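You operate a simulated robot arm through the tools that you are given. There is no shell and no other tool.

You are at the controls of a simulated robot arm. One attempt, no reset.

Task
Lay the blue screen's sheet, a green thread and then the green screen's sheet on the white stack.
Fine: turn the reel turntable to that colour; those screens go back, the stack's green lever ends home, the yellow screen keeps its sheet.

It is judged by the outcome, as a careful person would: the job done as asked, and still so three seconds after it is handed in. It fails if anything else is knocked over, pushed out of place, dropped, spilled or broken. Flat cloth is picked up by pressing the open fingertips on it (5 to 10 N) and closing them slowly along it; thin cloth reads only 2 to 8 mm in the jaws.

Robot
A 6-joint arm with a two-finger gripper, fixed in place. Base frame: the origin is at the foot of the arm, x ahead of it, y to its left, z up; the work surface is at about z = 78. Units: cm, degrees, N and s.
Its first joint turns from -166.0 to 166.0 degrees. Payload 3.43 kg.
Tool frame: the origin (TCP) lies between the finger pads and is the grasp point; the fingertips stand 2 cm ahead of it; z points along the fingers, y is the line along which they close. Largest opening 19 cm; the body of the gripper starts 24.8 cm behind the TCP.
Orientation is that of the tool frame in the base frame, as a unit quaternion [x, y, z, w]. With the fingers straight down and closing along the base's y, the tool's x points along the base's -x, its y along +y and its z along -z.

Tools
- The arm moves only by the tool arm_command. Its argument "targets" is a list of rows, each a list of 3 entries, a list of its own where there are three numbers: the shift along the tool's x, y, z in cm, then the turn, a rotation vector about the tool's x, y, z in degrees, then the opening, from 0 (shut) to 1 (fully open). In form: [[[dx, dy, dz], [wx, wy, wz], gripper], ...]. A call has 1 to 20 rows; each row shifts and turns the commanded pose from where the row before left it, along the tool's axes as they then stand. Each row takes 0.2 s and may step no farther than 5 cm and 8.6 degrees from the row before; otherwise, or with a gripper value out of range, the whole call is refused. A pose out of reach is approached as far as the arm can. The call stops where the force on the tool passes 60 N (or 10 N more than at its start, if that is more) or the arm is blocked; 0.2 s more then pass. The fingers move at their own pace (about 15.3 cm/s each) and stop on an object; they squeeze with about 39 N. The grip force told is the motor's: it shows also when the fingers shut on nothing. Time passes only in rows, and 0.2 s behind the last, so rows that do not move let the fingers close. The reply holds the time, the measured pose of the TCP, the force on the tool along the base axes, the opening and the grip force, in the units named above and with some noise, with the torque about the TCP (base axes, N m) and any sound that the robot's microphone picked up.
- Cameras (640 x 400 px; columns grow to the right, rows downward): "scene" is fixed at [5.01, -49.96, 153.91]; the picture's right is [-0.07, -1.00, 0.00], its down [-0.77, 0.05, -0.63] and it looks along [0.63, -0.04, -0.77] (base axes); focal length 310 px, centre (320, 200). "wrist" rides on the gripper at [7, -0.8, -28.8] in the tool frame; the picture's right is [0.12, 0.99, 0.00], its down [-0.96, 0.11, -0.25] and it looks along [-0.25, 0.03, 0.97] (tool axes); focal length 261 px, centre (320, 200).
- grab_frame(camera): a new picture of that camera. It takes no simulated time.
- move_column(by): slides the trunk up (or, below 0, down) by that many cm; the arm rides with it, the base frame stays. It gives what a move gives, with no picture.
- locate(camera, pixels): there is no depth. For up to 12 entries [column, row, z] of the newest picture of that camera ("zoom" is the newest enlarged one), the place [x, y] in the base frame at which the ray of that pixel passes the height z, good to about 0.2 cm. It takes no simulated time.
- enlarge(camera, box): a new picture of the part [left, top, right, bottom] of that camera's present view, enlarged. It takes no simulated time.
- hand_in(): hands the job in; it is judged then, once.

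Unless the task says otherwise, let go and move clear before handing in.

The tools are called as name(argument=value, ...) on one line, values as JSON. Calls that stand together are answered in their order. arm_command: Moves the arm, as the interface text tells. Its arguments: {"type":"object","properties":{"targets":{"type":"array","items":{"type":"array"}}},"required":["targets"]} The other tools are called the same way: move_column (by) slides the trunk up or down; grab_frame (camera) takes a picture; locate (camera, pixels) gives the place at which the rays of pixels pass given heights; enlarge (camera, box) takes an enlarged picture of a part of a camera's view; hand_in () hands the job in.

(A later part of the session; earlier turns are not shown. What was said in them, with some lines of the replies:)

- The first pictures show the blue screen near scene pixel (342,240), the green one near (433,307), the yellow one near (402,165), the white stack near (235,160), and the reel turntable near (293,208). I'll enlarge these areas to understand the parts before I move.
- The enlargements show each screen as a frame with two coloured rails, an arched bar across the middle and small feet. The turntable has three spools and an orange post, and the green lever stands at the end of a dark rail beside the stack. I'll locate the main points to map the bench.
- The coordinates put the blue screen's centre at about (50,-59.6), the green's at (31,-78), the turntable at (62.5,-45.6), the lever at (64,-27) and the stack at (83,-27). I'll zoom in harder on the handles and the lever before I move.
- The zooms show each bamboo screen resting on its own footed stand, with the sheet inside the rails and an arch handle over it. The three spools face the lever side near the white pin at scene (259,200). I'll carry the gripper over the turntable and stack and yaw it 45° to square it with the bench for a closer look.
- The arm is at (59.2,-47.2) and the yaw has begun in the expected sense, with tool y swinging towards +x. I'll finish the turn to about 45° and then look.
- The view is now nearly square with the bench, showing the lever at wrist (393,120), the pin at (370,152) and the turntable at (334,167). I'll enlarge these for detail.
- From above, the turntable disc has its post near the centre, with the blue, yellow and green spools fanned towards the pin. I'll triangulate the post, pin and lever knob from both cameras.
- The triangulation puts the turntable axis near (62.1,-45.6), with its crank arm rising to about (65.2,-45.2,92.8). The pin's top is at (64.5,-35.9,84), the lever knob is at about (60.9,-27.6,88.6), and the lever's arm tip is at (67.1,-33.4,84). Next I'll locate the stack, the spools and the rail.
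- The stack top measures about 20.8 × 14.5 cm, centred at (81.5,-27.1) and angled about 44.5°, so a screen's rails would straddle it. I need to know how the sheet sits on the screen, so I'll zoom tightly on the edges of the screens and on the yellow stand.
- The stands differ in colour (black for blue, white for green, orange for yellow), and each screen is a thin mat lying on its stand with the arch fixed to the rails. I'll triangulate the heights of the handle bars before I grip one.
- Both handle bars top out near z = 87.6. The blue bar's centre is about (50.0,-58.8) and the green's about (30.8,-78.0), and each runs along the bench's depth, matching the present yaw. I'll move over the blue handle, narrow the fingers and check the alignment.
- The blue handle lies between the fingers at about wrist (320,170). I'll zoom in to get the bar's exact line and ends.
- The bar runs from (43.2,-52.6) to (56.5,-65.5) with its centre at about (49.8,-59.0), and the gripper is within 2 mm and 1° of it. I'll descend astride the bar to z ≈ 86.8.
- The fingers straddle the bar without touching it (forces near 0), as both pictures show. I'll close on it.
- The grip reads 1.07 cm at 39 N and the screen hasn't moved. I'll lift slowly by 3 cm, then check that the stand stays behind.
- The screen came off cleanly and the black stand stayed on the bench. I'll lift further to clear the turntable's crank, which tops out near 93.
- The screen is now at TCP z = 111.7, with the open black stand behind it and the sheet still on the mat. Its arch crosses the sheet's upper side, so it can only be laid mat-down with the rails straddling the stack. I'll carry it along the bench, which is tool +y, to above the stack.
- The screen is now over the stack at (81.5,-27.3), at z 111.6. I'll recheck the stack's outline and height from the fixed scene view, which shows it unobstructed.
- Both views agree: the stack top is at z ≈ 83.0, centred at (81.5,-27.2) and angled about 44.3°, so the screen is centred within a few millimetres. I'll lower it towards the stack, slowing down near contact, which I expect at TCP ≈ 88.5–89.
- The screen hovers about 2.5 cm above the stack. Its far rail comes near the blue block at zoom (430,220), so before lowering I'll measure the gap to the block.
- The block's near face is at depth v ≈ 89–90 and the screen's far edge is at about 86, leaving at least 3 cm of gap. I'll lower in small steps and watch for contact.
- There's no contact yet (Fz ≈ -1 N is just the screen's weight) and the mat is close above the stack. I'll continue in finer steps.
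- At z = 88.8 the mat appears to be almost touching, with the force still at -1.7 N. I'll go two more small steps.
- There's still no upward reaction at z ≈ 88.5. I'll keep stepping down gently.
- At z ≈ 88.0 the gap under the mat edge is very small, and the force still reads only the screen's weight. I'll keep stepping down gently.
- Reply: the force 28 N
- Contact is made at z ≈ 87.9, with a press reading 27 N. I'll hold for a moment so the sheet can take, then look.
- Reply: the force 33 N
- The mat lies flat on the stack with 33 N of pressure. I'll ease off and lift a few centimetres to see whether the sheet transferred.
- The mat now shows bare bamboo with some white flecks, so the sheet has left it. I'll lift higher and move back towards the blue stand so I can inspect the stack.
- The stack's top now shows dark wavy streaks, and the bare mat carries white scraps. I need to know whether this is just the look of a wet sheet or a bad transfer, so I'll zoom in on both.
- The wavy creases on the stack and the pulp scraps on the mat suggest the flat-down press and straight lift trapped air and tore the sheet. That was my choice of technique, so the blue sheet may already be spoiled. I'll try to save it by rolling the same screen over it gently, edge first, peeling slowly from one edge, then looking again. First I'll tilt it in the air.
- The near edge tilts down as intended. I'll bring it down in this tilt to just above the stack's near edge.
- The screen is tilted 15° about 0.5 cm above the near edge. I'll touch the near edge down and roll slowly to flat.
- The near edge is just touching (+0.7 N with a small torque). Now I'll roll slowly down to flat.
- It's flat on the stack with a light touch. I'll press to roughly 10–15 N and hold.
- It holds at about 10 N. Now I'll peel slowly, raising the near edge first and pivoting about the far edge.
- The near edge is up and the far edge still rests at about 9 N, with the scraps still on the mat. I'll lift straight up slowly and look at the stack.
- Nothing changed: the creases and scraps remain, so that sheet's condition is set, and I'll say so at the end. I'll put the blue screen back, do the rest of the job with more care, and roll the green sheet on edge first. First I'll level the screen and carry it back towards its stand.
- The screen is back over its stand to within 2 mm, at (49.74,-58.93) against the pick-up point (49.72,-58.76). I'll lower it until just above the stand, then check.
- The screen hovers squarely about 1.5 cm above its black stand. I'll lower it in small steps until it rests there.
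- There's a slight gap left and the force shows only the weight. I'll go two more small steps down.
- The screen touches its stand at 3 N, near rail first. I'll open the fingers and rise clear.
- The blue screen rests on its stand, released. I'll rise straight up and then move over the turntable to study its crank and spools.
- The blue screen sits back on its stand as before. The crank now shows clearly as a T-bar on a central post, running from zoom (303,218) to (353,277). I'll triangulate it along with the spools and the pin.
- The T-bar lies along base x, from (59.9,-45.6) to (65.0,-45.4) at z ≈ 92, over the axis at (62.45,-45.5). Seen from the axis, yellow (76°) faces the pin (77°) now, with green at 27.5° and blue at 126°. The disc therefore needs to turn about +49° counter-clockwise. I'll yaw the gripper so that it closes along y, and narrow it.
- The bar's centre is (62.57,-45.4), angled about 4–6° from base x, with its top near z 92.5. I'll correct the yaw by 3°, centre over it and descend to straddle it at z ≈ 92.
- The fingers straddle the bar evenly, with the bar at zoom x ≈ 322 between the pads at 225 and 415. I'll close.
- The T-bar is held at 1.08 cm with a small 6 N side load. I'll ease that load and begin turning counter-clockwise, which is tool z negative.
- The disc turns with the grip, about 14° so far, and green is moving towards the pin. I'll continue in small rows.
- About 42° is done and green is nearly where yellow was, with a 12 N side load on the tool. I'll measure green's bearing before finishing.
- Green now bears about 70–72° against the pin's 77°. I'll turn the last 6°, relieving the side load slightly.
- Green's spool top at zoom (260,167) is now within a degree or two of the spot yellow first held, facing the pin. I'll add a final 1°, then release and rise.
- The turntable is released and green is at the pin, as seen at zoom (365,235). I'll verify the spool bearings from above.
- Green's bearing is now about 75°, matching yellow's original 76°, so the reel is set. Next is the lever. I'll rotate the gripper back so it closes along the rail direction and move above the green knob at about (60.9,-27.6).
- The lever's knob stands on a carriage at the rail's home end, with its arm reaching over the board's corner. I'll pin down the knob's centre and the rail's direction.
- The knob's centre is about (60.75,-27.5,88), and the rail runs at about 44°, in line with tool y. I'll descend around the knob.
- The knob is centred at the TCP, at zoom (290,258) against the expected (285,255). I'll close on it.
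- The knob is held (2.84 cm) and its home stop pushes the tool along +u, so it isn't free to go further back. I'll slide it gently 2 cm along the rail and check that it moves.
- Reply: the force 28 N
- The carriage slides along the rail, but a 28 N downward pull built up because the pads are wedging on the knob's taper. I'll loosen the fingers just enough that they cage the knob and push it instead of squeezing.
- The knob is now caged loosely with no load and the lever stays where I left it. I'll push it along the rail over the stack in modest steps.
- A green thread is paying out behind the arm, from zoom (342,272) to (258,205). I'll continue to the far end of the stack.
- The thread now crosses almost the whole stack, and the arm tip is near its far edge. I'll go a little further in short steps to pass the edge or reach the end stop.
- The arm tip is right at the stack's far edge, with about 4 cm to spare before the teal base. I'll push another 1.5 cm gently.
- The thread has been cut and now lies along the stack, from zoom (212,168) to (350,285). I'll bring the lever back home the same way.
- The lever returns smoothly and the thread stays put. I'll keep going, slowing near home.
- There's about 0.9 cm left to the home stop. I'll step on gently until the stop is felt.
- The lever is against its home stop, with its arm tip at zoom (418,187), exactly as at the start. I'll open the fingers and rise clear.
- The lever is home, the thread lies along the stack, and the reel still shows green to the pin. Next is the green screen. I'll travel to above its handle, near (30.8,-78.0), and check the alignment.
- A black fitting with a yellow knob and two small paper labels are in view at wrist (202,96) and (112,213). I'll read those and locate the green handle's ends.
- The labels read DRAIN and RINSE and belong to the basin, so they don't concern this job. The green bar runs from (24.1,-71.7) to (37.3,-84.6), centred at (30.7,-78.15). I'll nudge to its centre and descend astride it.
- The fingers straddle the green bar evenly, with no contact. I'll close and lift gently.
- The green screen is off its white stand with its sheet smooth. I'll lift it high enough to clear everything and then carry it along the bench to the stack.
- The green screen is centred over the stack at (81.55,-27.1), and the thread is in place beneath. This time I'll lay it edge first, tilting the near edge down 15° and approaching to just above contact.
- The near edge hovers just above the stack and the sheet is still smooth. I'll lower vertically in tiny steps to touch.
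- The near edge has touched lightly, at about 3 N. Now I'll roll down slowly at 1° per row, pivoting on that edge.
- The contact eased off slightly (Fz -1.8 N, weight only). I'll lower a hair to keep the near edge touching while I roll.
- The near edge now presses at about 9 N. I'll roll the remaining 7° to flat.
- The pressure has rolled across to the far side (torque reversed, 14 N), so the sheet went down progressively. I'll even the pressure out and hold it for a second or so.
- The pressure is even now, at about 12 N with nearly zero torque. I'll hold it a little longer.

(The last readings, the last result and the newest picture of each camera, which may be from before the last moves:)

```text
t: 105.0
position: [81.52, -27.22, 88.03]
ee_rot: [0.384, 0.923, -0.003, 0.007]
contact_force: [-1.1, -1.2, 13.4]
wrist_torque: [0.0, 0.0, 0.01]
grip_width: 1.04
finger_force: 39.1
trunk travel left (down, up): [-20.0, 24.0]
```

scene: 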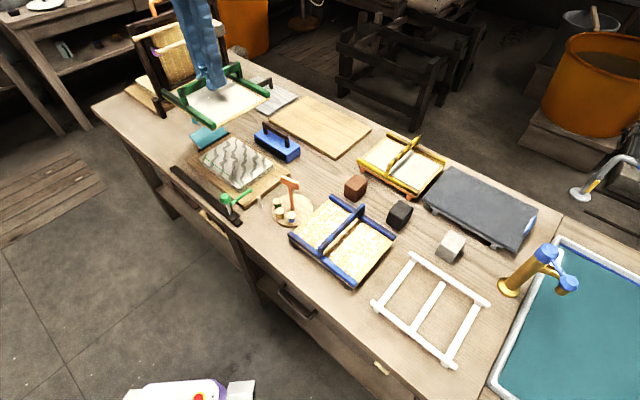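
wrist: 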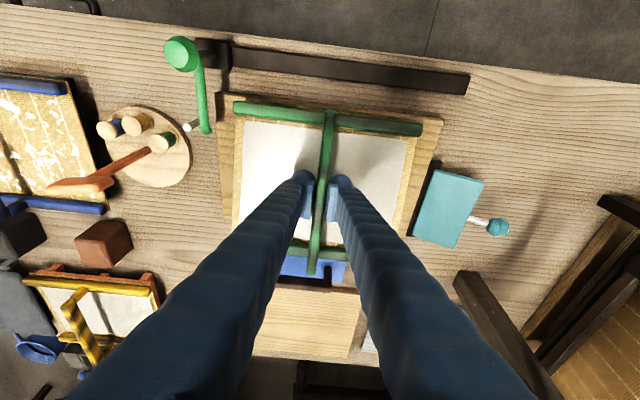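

It holds at about 15 N. Now the slow peel, with the near edge up first at 0.6° per row, pivoting on the far edge and easing the pressure.

arm_command(targets=[[[-0.052, 0, -0.085], [0, 0.6, 0], 0], [[-0.052, 0, -0.085], [0, 0.6, 0], 0], [[-0.052, 0, -0.085], [0, 0.6, 0], 0], [[-0.052, 0, -0.085], [0, 0.6, 0], 0], [[-0.052, 0, -0.083], [0, 0.6, 0], 0], [[-0.052, 0, -0.083], [0, 0.6, 0], 0], [[-0.052, 0, -0.08], [0, 0.6, 0], 0], [[-0.052, 0, -0.08], [0, 0.6, 0], 0], [[-0.052, 0, -0.08], [0, 0.6, 0], 0], [[-0.052, 0, -0.08], [0, 0.6, 0], 0], [[0, 0, 0], [0, 0, 0], 0]])

enlarge(camera="scene", box=[180, 95, 300, 205])

```text
t: 107.4
position: [81.87, -27.59, 88.66]
ee_rot: [0.385, 0.922, 0.017, -0.042]
contact_force: [0.0, 0.0, 1.8]
wrist_torque: [-0.11, -0.13, 0.02]
grip_width: 1.06
finger_force: 39.5
trunk travel left (down, up): [-20.0, 24.0]
```

```text
3.64 times, centred on (240, 150) of scene
```

zoom: 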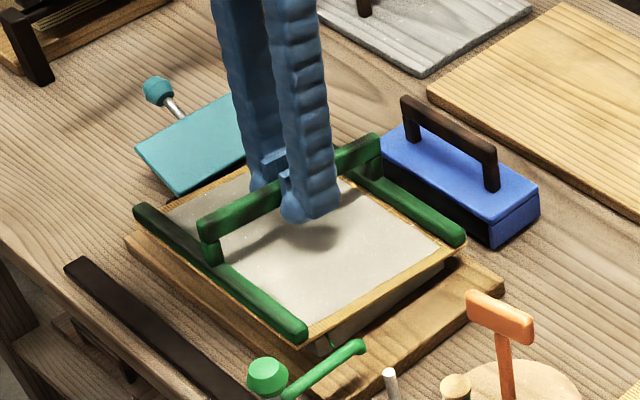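

The near edge is rising, with a light 3 N on the far edge. I'll keep peeling at the same slow rate.

arm_command(targets=[[[-0.052, 0, -0.077], [0, 0.6, 0], 0], [[-0.052, 0, -0.077], [0, 0.6, 0], 0], [[-0.052, 0, -0.077], [0, 0.6, 0], 0], [[-0.052, 0, -0.077], [0, 0.6, 0], 0], [[-0.052, 0, -0.077], [0, 0.6, 0], 0], [[-0.052, 0, -0.077], [0, 0.6, 0], 0], [[-0.052, 0, -0.077], [0, 0.6, 0], 0], [[-0.052, 0, -0.077], [0, 0.6, 0], 0], [[-0.052, 0, -0.077], [0, 0.6, 0], 0], [[-0.052, 0, -0.077], [0, 0.6, 0], 0], [[-0.052, 0, -0.077], [0, 0.6, 0], 0], [[-0.052, 0, -0.077], [0, 0.6, 0], 0], [[-0.052, 0, -0.077], [0, 0.6, 0], 0], [[-0.052, 0, -0.077], [0, 0.6, 0], 0], [[0, 0, 0], [0, 0, 0], 0]])

enlarge(camera="scene", box=[180, 95, 300, 205])

grab_frame(camera="wrist")

```text
t: 110.6
position: [82.43, -28.22, 89.83]
ee_rot: [0.382, 0.917, 0.045, -0.109]
contact_force: [2.7, -0.4, 5.2]
wrist_torque: [-0.32, -0.42, 0.1]
grip_width: 1.06
finger_force: 38.9
trunk travel left (down, up): [-20.0, 24.0]
```

```text
3.64 times, centred on (240, 150) of scene
```

zoom: 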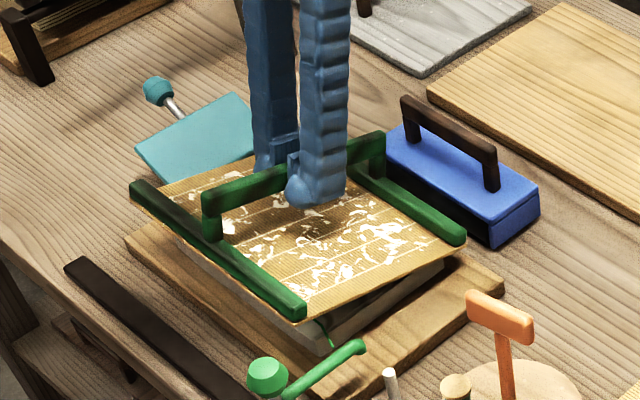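

```text
taken
```

wrist: 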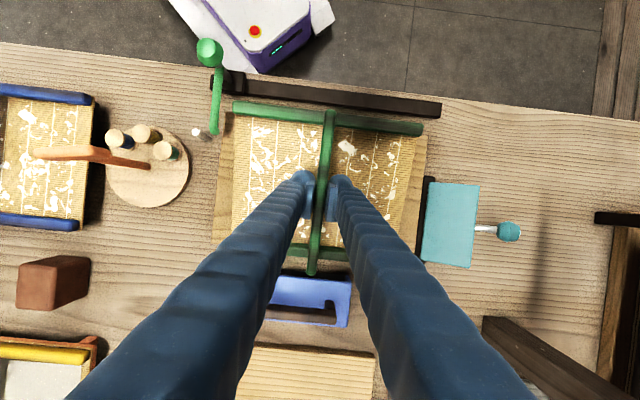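

The green mat is now bare too, with the same scrap pattern, so that pattern may just be how an emptied screen looks. I'll lift straight up and look at the stack.

arm_command(targets=[[[0.03, 0, -0.12], [0, 0, 0], 0], [[0.05, 0, -0.2], [0, 0, 0], 0], [[0.1, 0, -0.4], [0, 0, 0], 0], [[0.23, 0, -0.97], [0, 0, 0], 0], [[0.46, 0, -1.95], [0, 0, 0], 0], [[0.8, 0, -3.4], [0, 0, 0], 0], [[1.0, 0, -4.3], [0, 0, 0], 0], [[1.0, 0, -4.3], [0, 0, 0], 0], [[1.0, 0, -4.3], [0, 0, 0], 0], [[0.6, 0, -2.4], [0, 0, 0], 0], [[0, 0, 0], [0, 0, 0], 0]])

enlarge(camera="scene", box=[170, 60, 310, 205])

enlarge(camera="scene", box=[190, 130, 290, 200])

```text
t: 113.0
position: [82.65, -28.02, 112.75]
ee_rot: [0.383, 0.916, 0.044, -0.11]
contact_force: [0.3, 0.5, -1.2]
wrist_torque: [-0.01, 0.03, 0.0]
grip_width: 1.05
finger_force: 39.5
trunk travel left (down, up): [-20.0, 24.0]
```

```text
2.76 times, centred on (240, 132) of scene
```

zoom: 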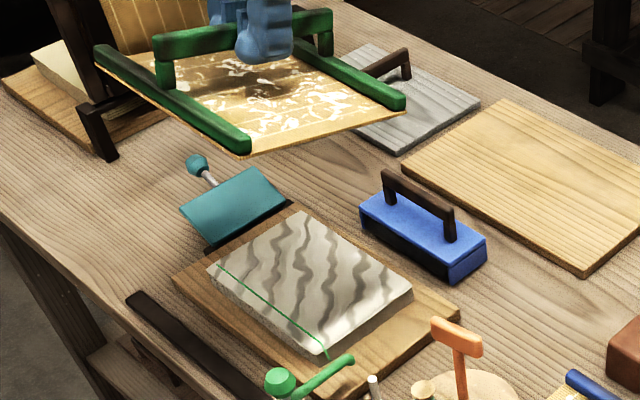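

```text
5.71 times, centred on (240, 165) of scene
```

zoom: 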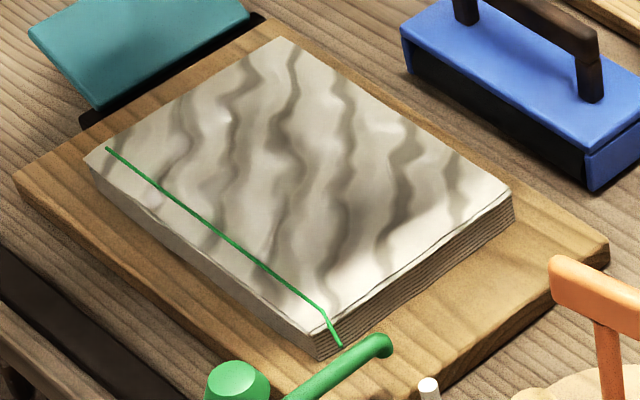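

The stack looks much the same as after the blue sheet, with the thread still visible. I need to see whether the green sheet really lies over it, so I'll zoom in on the near edge and corner.

enlarge(camera="scene", box=[225, 165, 265, 195])

enlarge(camera="scene", box=[195, 145, 235, 175])

enlarge(camera="scene", box=[245, 150, 285, 180])

enlarge(camera="scene", box=[190, 60, 280, 125])

```text
13.33 times, centred on (245, 180) of scene
```

zoom: 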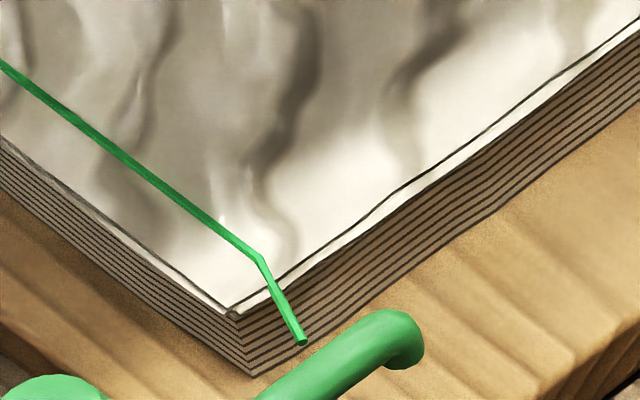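

```text
13.33 times, centred on (215, 160) of scene
```

zoom: 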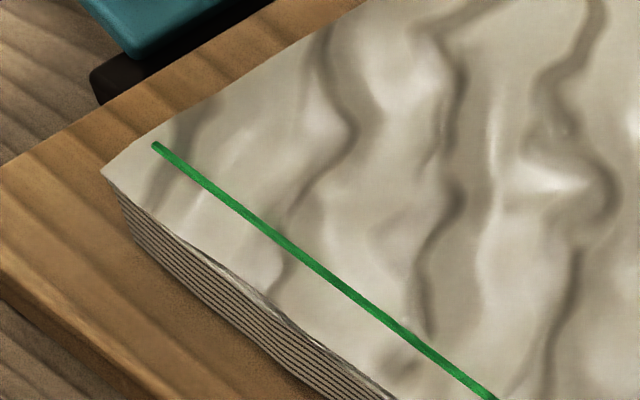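

```text
13.33 times, centred on (265, 165) of scene
```

zoom: 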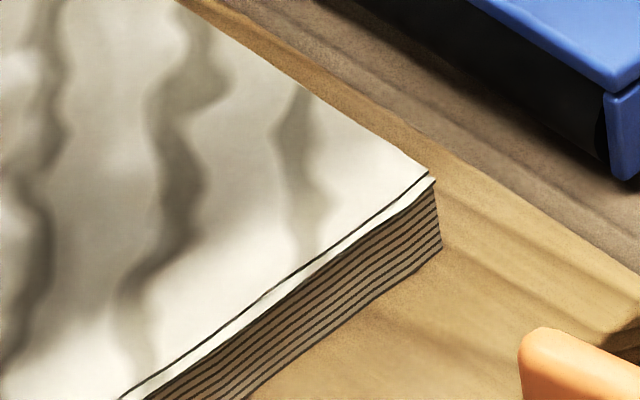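

```text
6.15 times, centred on (235, 92) of scene
```

zoom: 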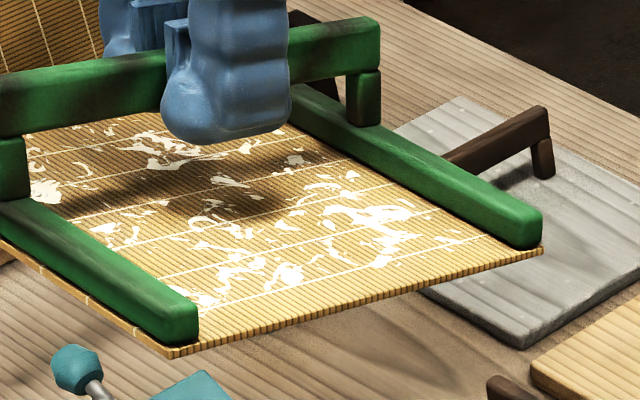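

The top edge now shows an added layer, and both screens give the identical scrap texture and waves despite very different handling. So this is most likely just how emptied screens and wet sheets look, and the green sheet is on. I'll level the green screen and carry it back above its white stand.

arm_command(targets=[[[0, 0, 0], [0, -3.6, 0], 0], [[0, 0, 0], [0, -3.6, 0], 0], [[0, 0, 0], [0, -3.6, 0], 0], [[0, 0, 0], [0, -3.2, 0], 0], [[0.9, 0, 0], [0, 0, 0], 0], [[0, 0, 0], [0, 0, 0], 0]])

arm_command(targets=[[[0, -1.5, 0], [0, 0, 0], 0], [[0, -3, 0], [0, 0, 0], 0], [[0, -4.3, 0], [0, 0, 0], 0], [[0, -4.3, 0], [0, 0, 0], 0], [[0, -4.3, 0], [0, 0, 0], 0], [[0, -4.3, 0], [0, 0, 0], 0], [[0, -4.3, 0], [0, 0, 0], 0], [[0, -4.3, 0], [0, 0, 0], 0], [[0, -4.3, 0], [0, 0, 0], 0], [[0, -4.3, 0], [0, 0, 0], 0], [[0, -4.3, 0], [0, 0, 0], 0], [[0, -4.3, 0], [0, 0, 0], 0], [[0, -4.3, 0], [0, 0, 0], 0], [[0, -4.3, 0], [0, 0, 0], 0], [[0, -4.3, 0], [0, 0, 0], 0], [[0, -4.3, 0], [0, 0, 0], 0], [[0, -4.3, 0], [0, 0, 0], 0], [[0, -2.9, 0], [0, 0, 0], 0], [[0, 0, 0], [0, 0, 0], 0]])

grab_frame(camera="scene")

enlarge(camera="scene", box=[350, 120, 540, 370])

grab_frame(camera="wrist")

```text
t: 114.4
position: [81.99, -27.57, 112.73]
ee_rot: [0.384, 0.923, -0.001, 0.005]
contact_force: [-0.2, -0.5, -0.9]
wrist_torque: [0.02, 0.0, 0.01]
grip_width: 1.07
finger_force: 38.7
trunk travel left (down, up): [-20.0, 24.0]
```

```text
t: 118.4
position: [30.85, -78.47, 112.75]
ee_rot: [0.384, 0.923, -0.002, 0.004]
contact_force: [-0.1, -0.5, -1.0]
wrist_torque: [0.04, 0.03, 0.01]
grip_width: 1.05
finger_force: 39.5
trunk travel left (down, up): [-20.0, 24.0]
```

```text
taken
```

scene: 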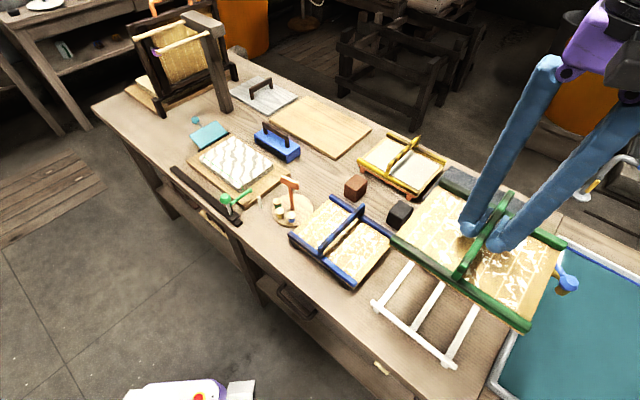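

```text
1.60 times, centred on (445, 245) of scene
```

zoom: 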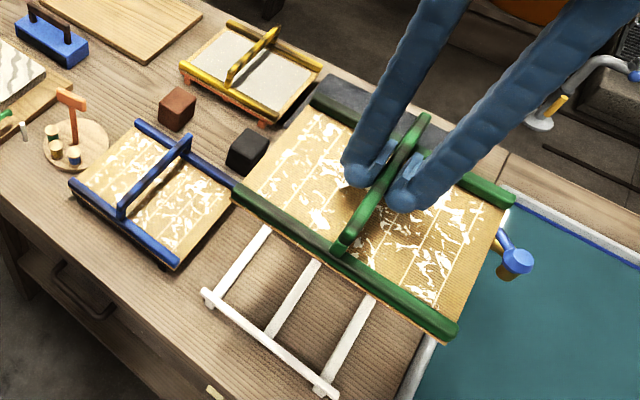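

```text
taken
```

wrist: 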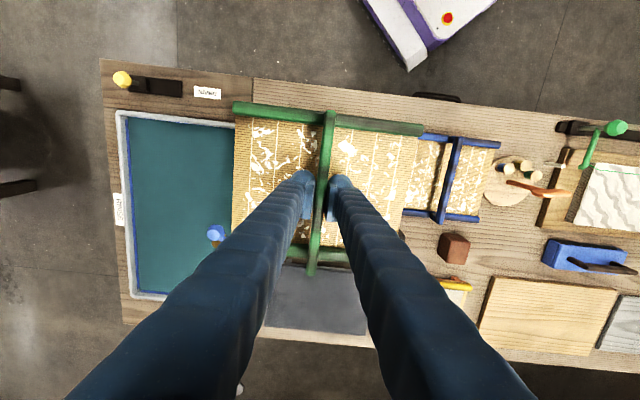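

The screen is level over its white stand, within 2–3 mm of the pick-up point. I'll make the small correction and lower it to just above the stand.

arm_command(targets=[[[0.14, 0.1, 2.5], [0, 0, 0], 0], [[0.07, 0, 4.5], [0, 0, 0], 0], [[0.07, 0, 4.5], [0, 0, 0], 0], [[0.07, 0, 4.5], [0, 0, 0], 0], [[0.06, 0, 4.0], [0, 0, 0], 0], [[0.04, 0, 2.8], [0, 0, 0], 0], [[0.03, 0, 1.6], [0, 0, 0], 0], [[0, 0, 0], [0, 0, 0], 0]])

enlarge(camera="scene", box=[360, 230, 510, 370])

grab_frame(camera="wrist")

```text
t: 120.2
position: [30.62, -78.1, 88.4]
ee_rot: [0.384, 0.923, -0.002, 0.004]
contact_force: [-0.4, 0.4, -0.2]
wrist_torque: [0.02, -0.01, -0.03]
grip_width: 1.05
finger_force: 38.8
trunk travel left (down, up): [-20.0, 24.0]
```

```text
2.86 times, centred on (435, 300) of scene
```

zoom: 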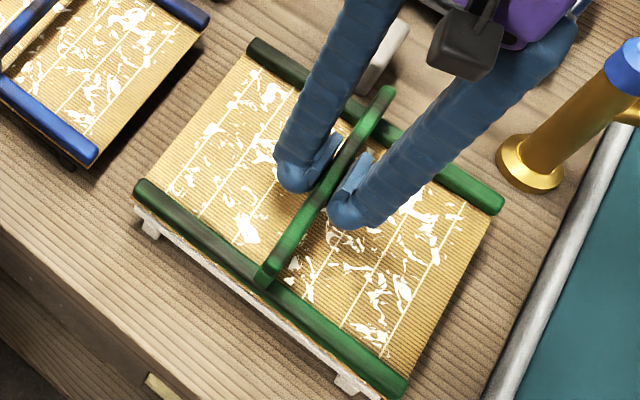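

```text
taken
```

wrist: 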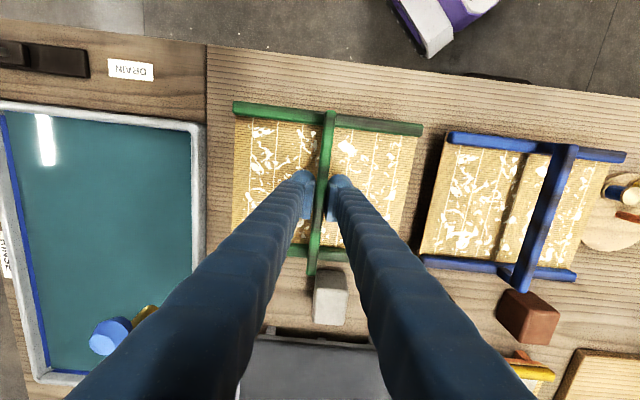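

The green screen sits squarely about 1.5 cm above its stand, matching its picked-up outline. I'll lower it the rest of the way in small steps.

arm_command(targets=[[[-0.1, 0.05, 0.7], [0, 0, 0], 0], [[0, 0, 0.4], [0, 0, 0], 0], [[0, 0, 0.2], [0, 0, 0], 0], [[0, 0, 0], [0, 0, 0], 0]])

arm_command(targets=[[[0, 0, 0.15], [0, 0, 0], 0], [[0, 0, 0], [0, 0, 0], 0]])

```text
t: 121.2
position: [30.7, -77.97, 86.88]
ee_rot: [0.385, 0.923, -0.001, 0.004]
contact_force: [0.6, 0.5, -0.2]
wrist_torque: [0.03, -0.05, 0.01]
grip_width: 1.04
finger_force: 39.4
trunk travel left (down, up): [-20.0, 24.0]
```

```text
t: 121.8
position: [30.68, -77.96, 86.88]
ee_rot: [0.384, 0.923, -0.002, 0.003]
contact_force: [0.4, 0.6, -0.9]
wrist_torque: [0.0, -0.02, 0.01]
grip_width: 1.09
finger_force: 38.9
trunk travel left (down, up): [-20.0, 24.0]
```

It's 2 mm too near compared with the pick-up spot and not yet touching. I'll correct that and continue down.

arm_command(targets=[[[-0.2, 0, 0], [0, 0, 0], 0], [[0, 0, 0.1], [0, 0, 0], 0], [[0, 0, 0], [0, 0, 0], 0]])

arm_command(targets=[[[0, 0, 0.1], [0, 0, 0], 0], [[0, 0, 0], [0, 0, 0], 0]])

enlarge(camera="scene", box=[360, 230, 510, 370])

```text
t: 122.6
position: [30.97, -78.11, 86.78]
ee_rot: [0.384, 0.923, -0.002, 0.004]
contact_force: [-0.2, -0.7, -0.8]
wrist_torque: [-0.01, -0.02, -0.03]
grip_width: 1.06
finger_force: 39.0
trunk travel left (down, up): [-20.0, 24.0]
```

```text
t: 123.2
position: [30.93, -78.06, 86.62]
ee_rot: [0.385, 0.923, -0.001, 0.004]
contact_force: [1.0, 1.4, 3.3]
wrist_torque: [0.29, 0.26, -0.02]
grip_width: 1.07
finger_force: 38.9
trunk travel left (down, up): [-20.0, 24.0]
```

```text
2.86 times, centred on (435, 300) of scene
```

zoom: 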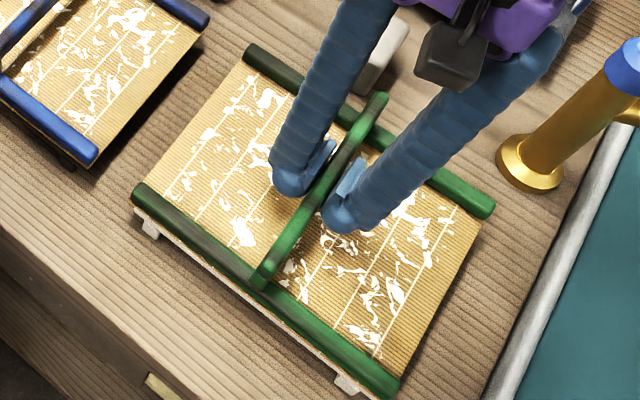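

The screen rests on the stand at 3 N, and its rail corners at zoom (133,190), (400,390) and (494,210) match the starting picture. I'll open the fingers and rise.

arm_command(targets=[[[0, 0, 0], [0, 0, 0], 0.1], [[0, 0, 0], [0, 0, 0], 0.2], [[0, 0, 0], [0, 0, 0], 0.35], [[0, 0, 0], [0, 0, 0], 0.35]])

arm_command(targets=[[[0, 0, -1.5], [0, 0, 0], 0.35], [[0, 0, -3], [0, 0, 0], 0.35], [[0, 0, -4.5], [0, 0, 0], 0.35], [[0, 0, -4.5], [0, 0, 0], 0.35], [[0, 0, -4.5], [0, 0, 0], 0.35], [[0, 0, -4.5], [0, 0, 0], 0.35], [[0, 0, -4.5], [0, 0, 0], 0.35], [[0, 0, 0], [0, 0, 0], 0.35]])

grab_frame(camera="scene")

grab_frame(camera="wrist")

enlarge(camera="scene", box=[165, 105, 325, 235])

enlarge(camera="scene", box=[270, 130, 510, 370])

```text
t: 124.2
position: [30.89, -78.26, 86.65]
ee_rot: [0.384, 0.923, -0.002, 0.004]
contact_force: [0.8, -0.3, 0.3]
wrist_torque: [0.02, -0.01, -0.04]
grip_width: 6.64
finger_force: 0.0
trunk travel left (down, up): [-20.0, 24.0]
```

```text
t: 126.0
position: [30.73, -78.07, 113.79]
ee_rot: [0.384, 0.923, -0.002, 0.004]
contact_force: [0.2, -0.3, -0.7]
wrist_torque: [-0.04, 0.0, -0.02]
grip_width: 6.65
finger_force: 0.0
trunk travel left (down, up): [-20.0, 24.0]
```

```text
taken
```

scene: 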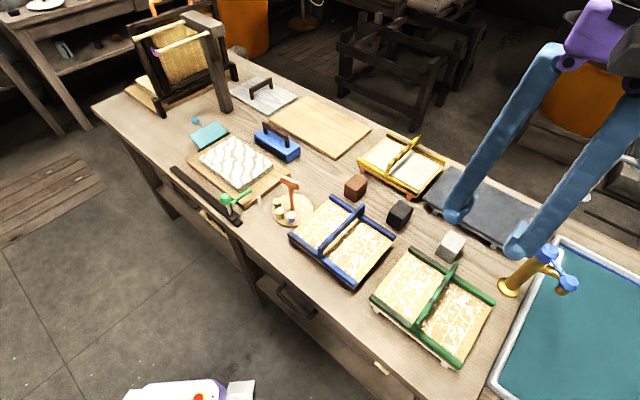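

```text
taken
```

wrist: 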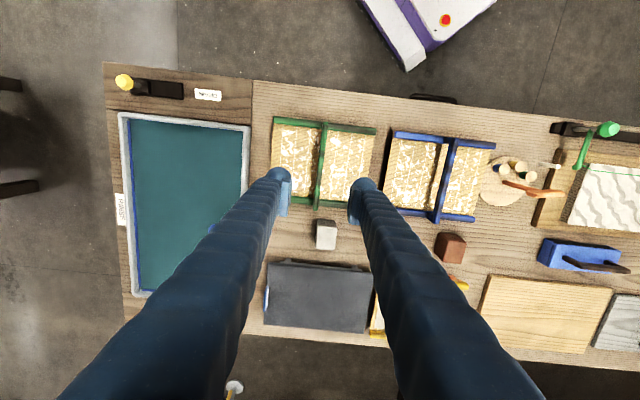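

```text
3.08 times, centred on (245, 170) of scene
```

zoom: 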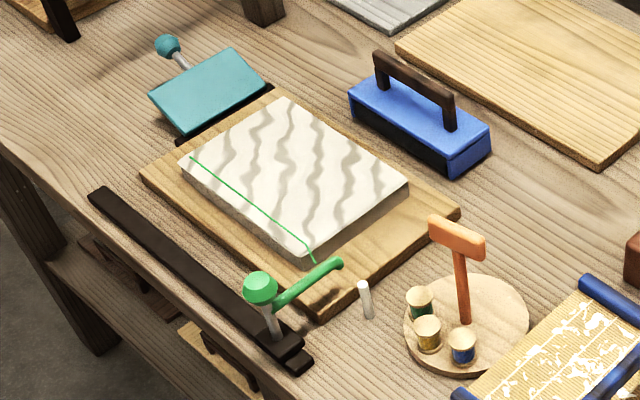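

```text
1.67 times, centred on (390, 250) of scene
```

zoom: 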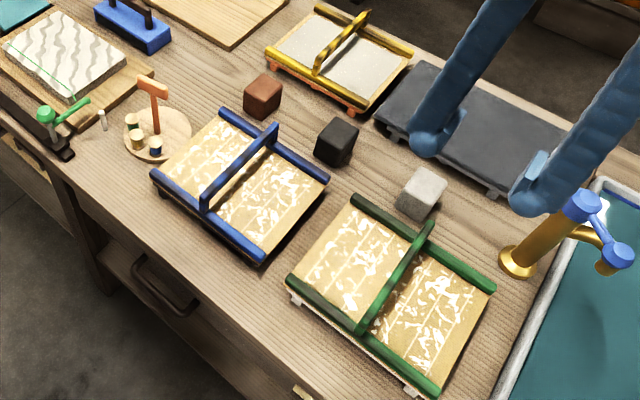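

All the parts look right: both screens are on their stands, the yellow screen still has its smooth sheet, the lever is home and green is at the pin. Before I hand in, I'll hover over the stack for a look from above at the sheets and thread.

arm_command(targets=[[[0, 4.5, 0], [0, 0, 0], 0.35], [[0, 4.5, 0], [0, 0, 0], 0.35], [[0, 4.5, 0], [0, 0, 0], 0.35], [[0, 4.5, 0], [0, 0, 0], 0.35], [[0, 4.5, 0], [0, 0, 0], 0.35], [[0, 4.5, 0], [0, 0, 0], 0.6], [[0, 4.5, 0], [0, 0, 0], 0.8], [[0, 4.5, 0], [0, 0, 0], 1], [[0, 4.5, 0], [0, 0, 0], 1], [[0, 4.5, 0], [0, 0, 0], 1], [[0, 4.5, 0], [0, 0, 0], 1], [[0, 4.5, 0], [0, 0, 0], 1], [[0, 4.5, 0], [0, 0, 0], 1], [[0, 4.5, 0], [0, 0, 0], 1], [[0, 4.5, 0], [0, 0, 0], 1], [[0, 4.0, 0], [0, 0, 0], 1], [[0, 0, 0], [0, 0, 0], 1]])

grab_frame(camera="wrist")

enlarge(camera="wrist", box=[225, 95, 415, 235])

```text
t: 129.6
position: [81.51, -27.42, 113.86]
ee_rot: [0.385, 0.923, -0.001, 0.004]
contact_force: [0.8, 0.6, 1.2]
wrist_torque: [-0.07, -0.03, 0.02]
grip_width: 18.99
finger_force: 0.0
trunk travel left (down, up): [-20.0, 24.0]
```

```text
taken
```

wrist: 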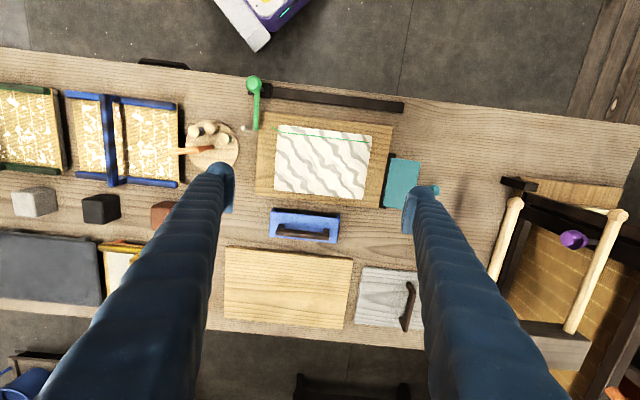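

```text
2.86 times, centred on (320, 165) of wrist
```

zoom: 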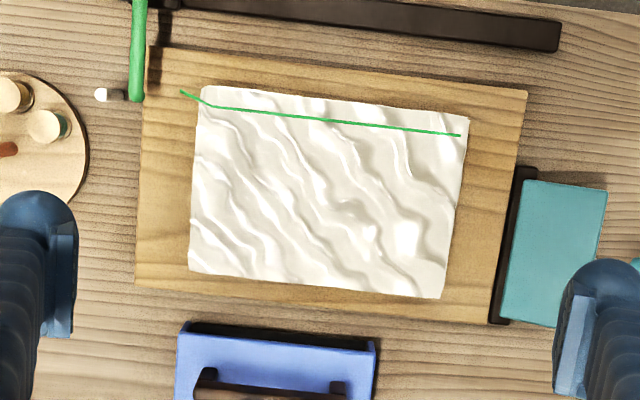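

From above, the stack shows a wavy top sheet and the thread along its near side. I'll zoom further on the sheet's edges and the thread.

enlarge(camera="wrist", box=[268, 120, 328, 165])

enlarge(camera="wrist", box=[325, 130, 385, 205])

enlarge(camera="scene", box=[345, 125, 455, 205])

enlarge(camera="scene", box=[230, 160, 290, 200])

```text
8.89 times, centred on (298, 142) of wrist
```

zoom: 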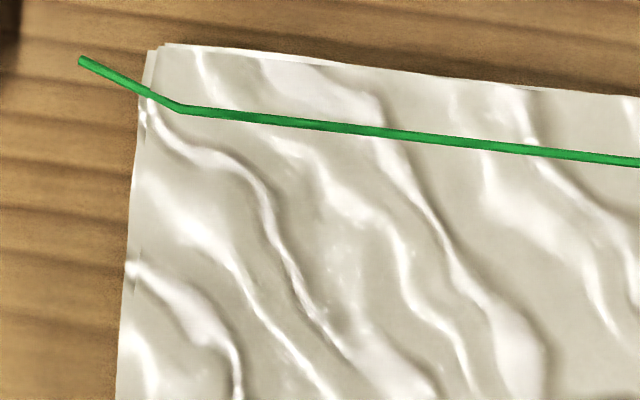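

```text
5.33 times, centred on (355, 168) of wrist
```

zoom: 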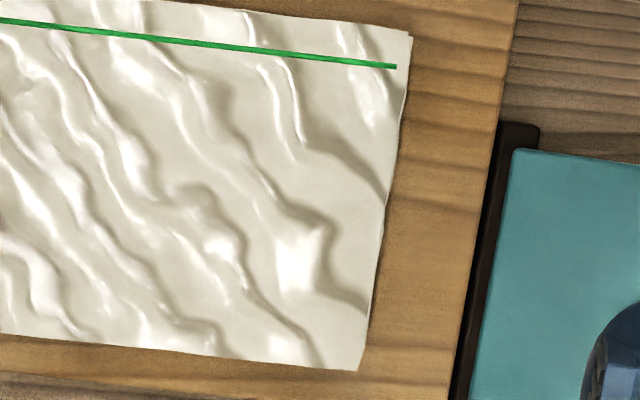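

```text
5.00 times, centred on (400, 165) of scene
```

zoom: 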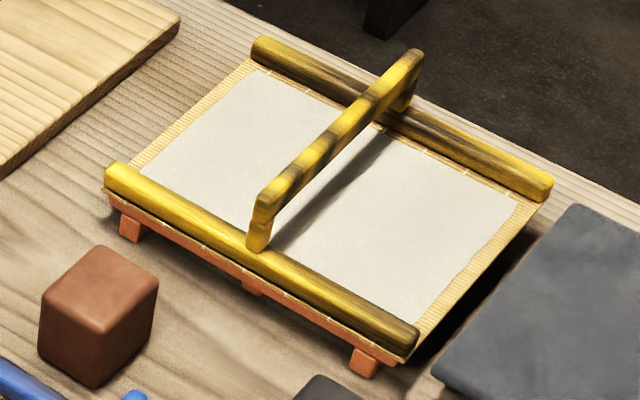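

```text
10.00 times, centred on (260, 180) of scene
```

zoom: 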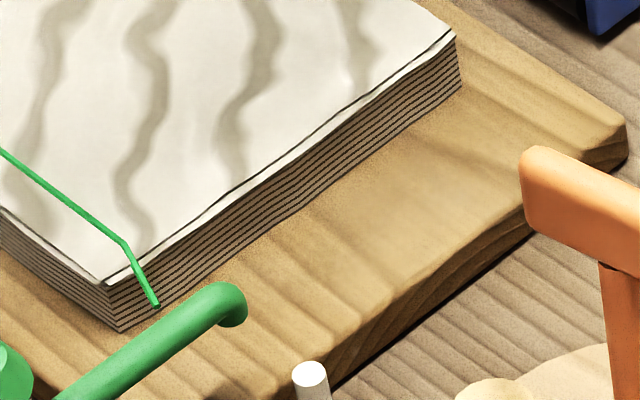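

The top sheet is whole and squared on the stack, with no tears. The layers show at the edge, the thread lies along the near side, the yellow screen's sheet is untouched, and both screens match their starting outlines. The gripper is empty, so I'll raise it a little more and take one last look.

arm_command(targets=[[[2, -2, -3], [0, 0, 0], 1], [[2, -2, -3], [0, 0, 0], 1], [[0, 0, 0], [0, 0, 0], 1], [[0, 0, 0], [0, 0, 0], 1]])

grab_frame(camera="scene")

```text
t: 130.6
position: [75.71, -27.8, 119.43]
ee_rot: [0.384, 0.923, -0.002, 0.004]
contact_force: [-0.7, 0.0, 0.2]
wrist_torque: [0.02, 0.03, 0.0]
grip_width: 19.0
finger_force: 0.1
trunk travel left (down, up): [-20.0, 24.0]
```

```text
taken
```

scene: 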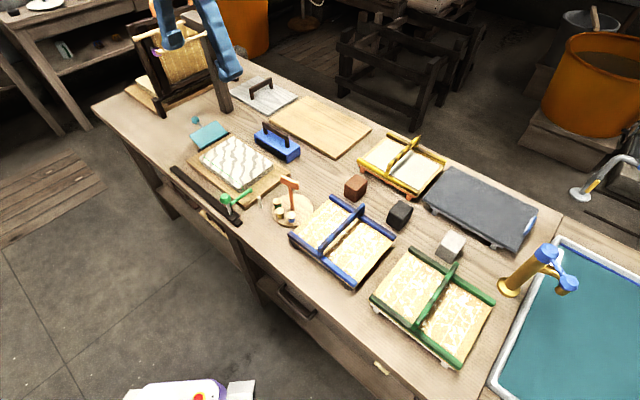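

The last picture shows both emptied screens on their stands, the yellow screen (402,165) with its sheet, the lever (228,200) home and the green spool facing the pin. The arm is clear and empty, nothing else has moved, and I'm handing the job in.

hand_in()

```text
The job is handed in.
```

The blue sheet, the green thread and the green sheet are on the white stack in that order, and I've handed the job in. No verdict came back, and I have one doubt about how the sheets look.

- **Sheets:** I carried each screen by its handle, pressed it onto the stack and put it back on its own stand.
    - **Blue:** I pressed this one flat at about 33 N and lifted it straight off.
    - **Green:** I rolled this one on from one edge at about 15 N and peeled it off slowly.
- **Thread:** I turned the reel turntable about 49° so the green spool faces the pin. I then ran the lever along its rail to lay the thread and returned it to its home stop.
- **Everything else:** The yellow screen still has its sheet, and nothing else appears to have moved.

**Doubt about the sheets:** Both came out wavy and left white flecks on their screens. After seeing this on blue, I pressed its empty screen on again with a rolling motion, but nothing changed. Green looked the same despite the gentler handling, so this may just be how a freshly laid wet sheet looks, but I couldn't confirm that. If smooth sheets were expected, the laying is at fault.

The green thread still shows along the near side of the stack, although the green sheet went on after it.
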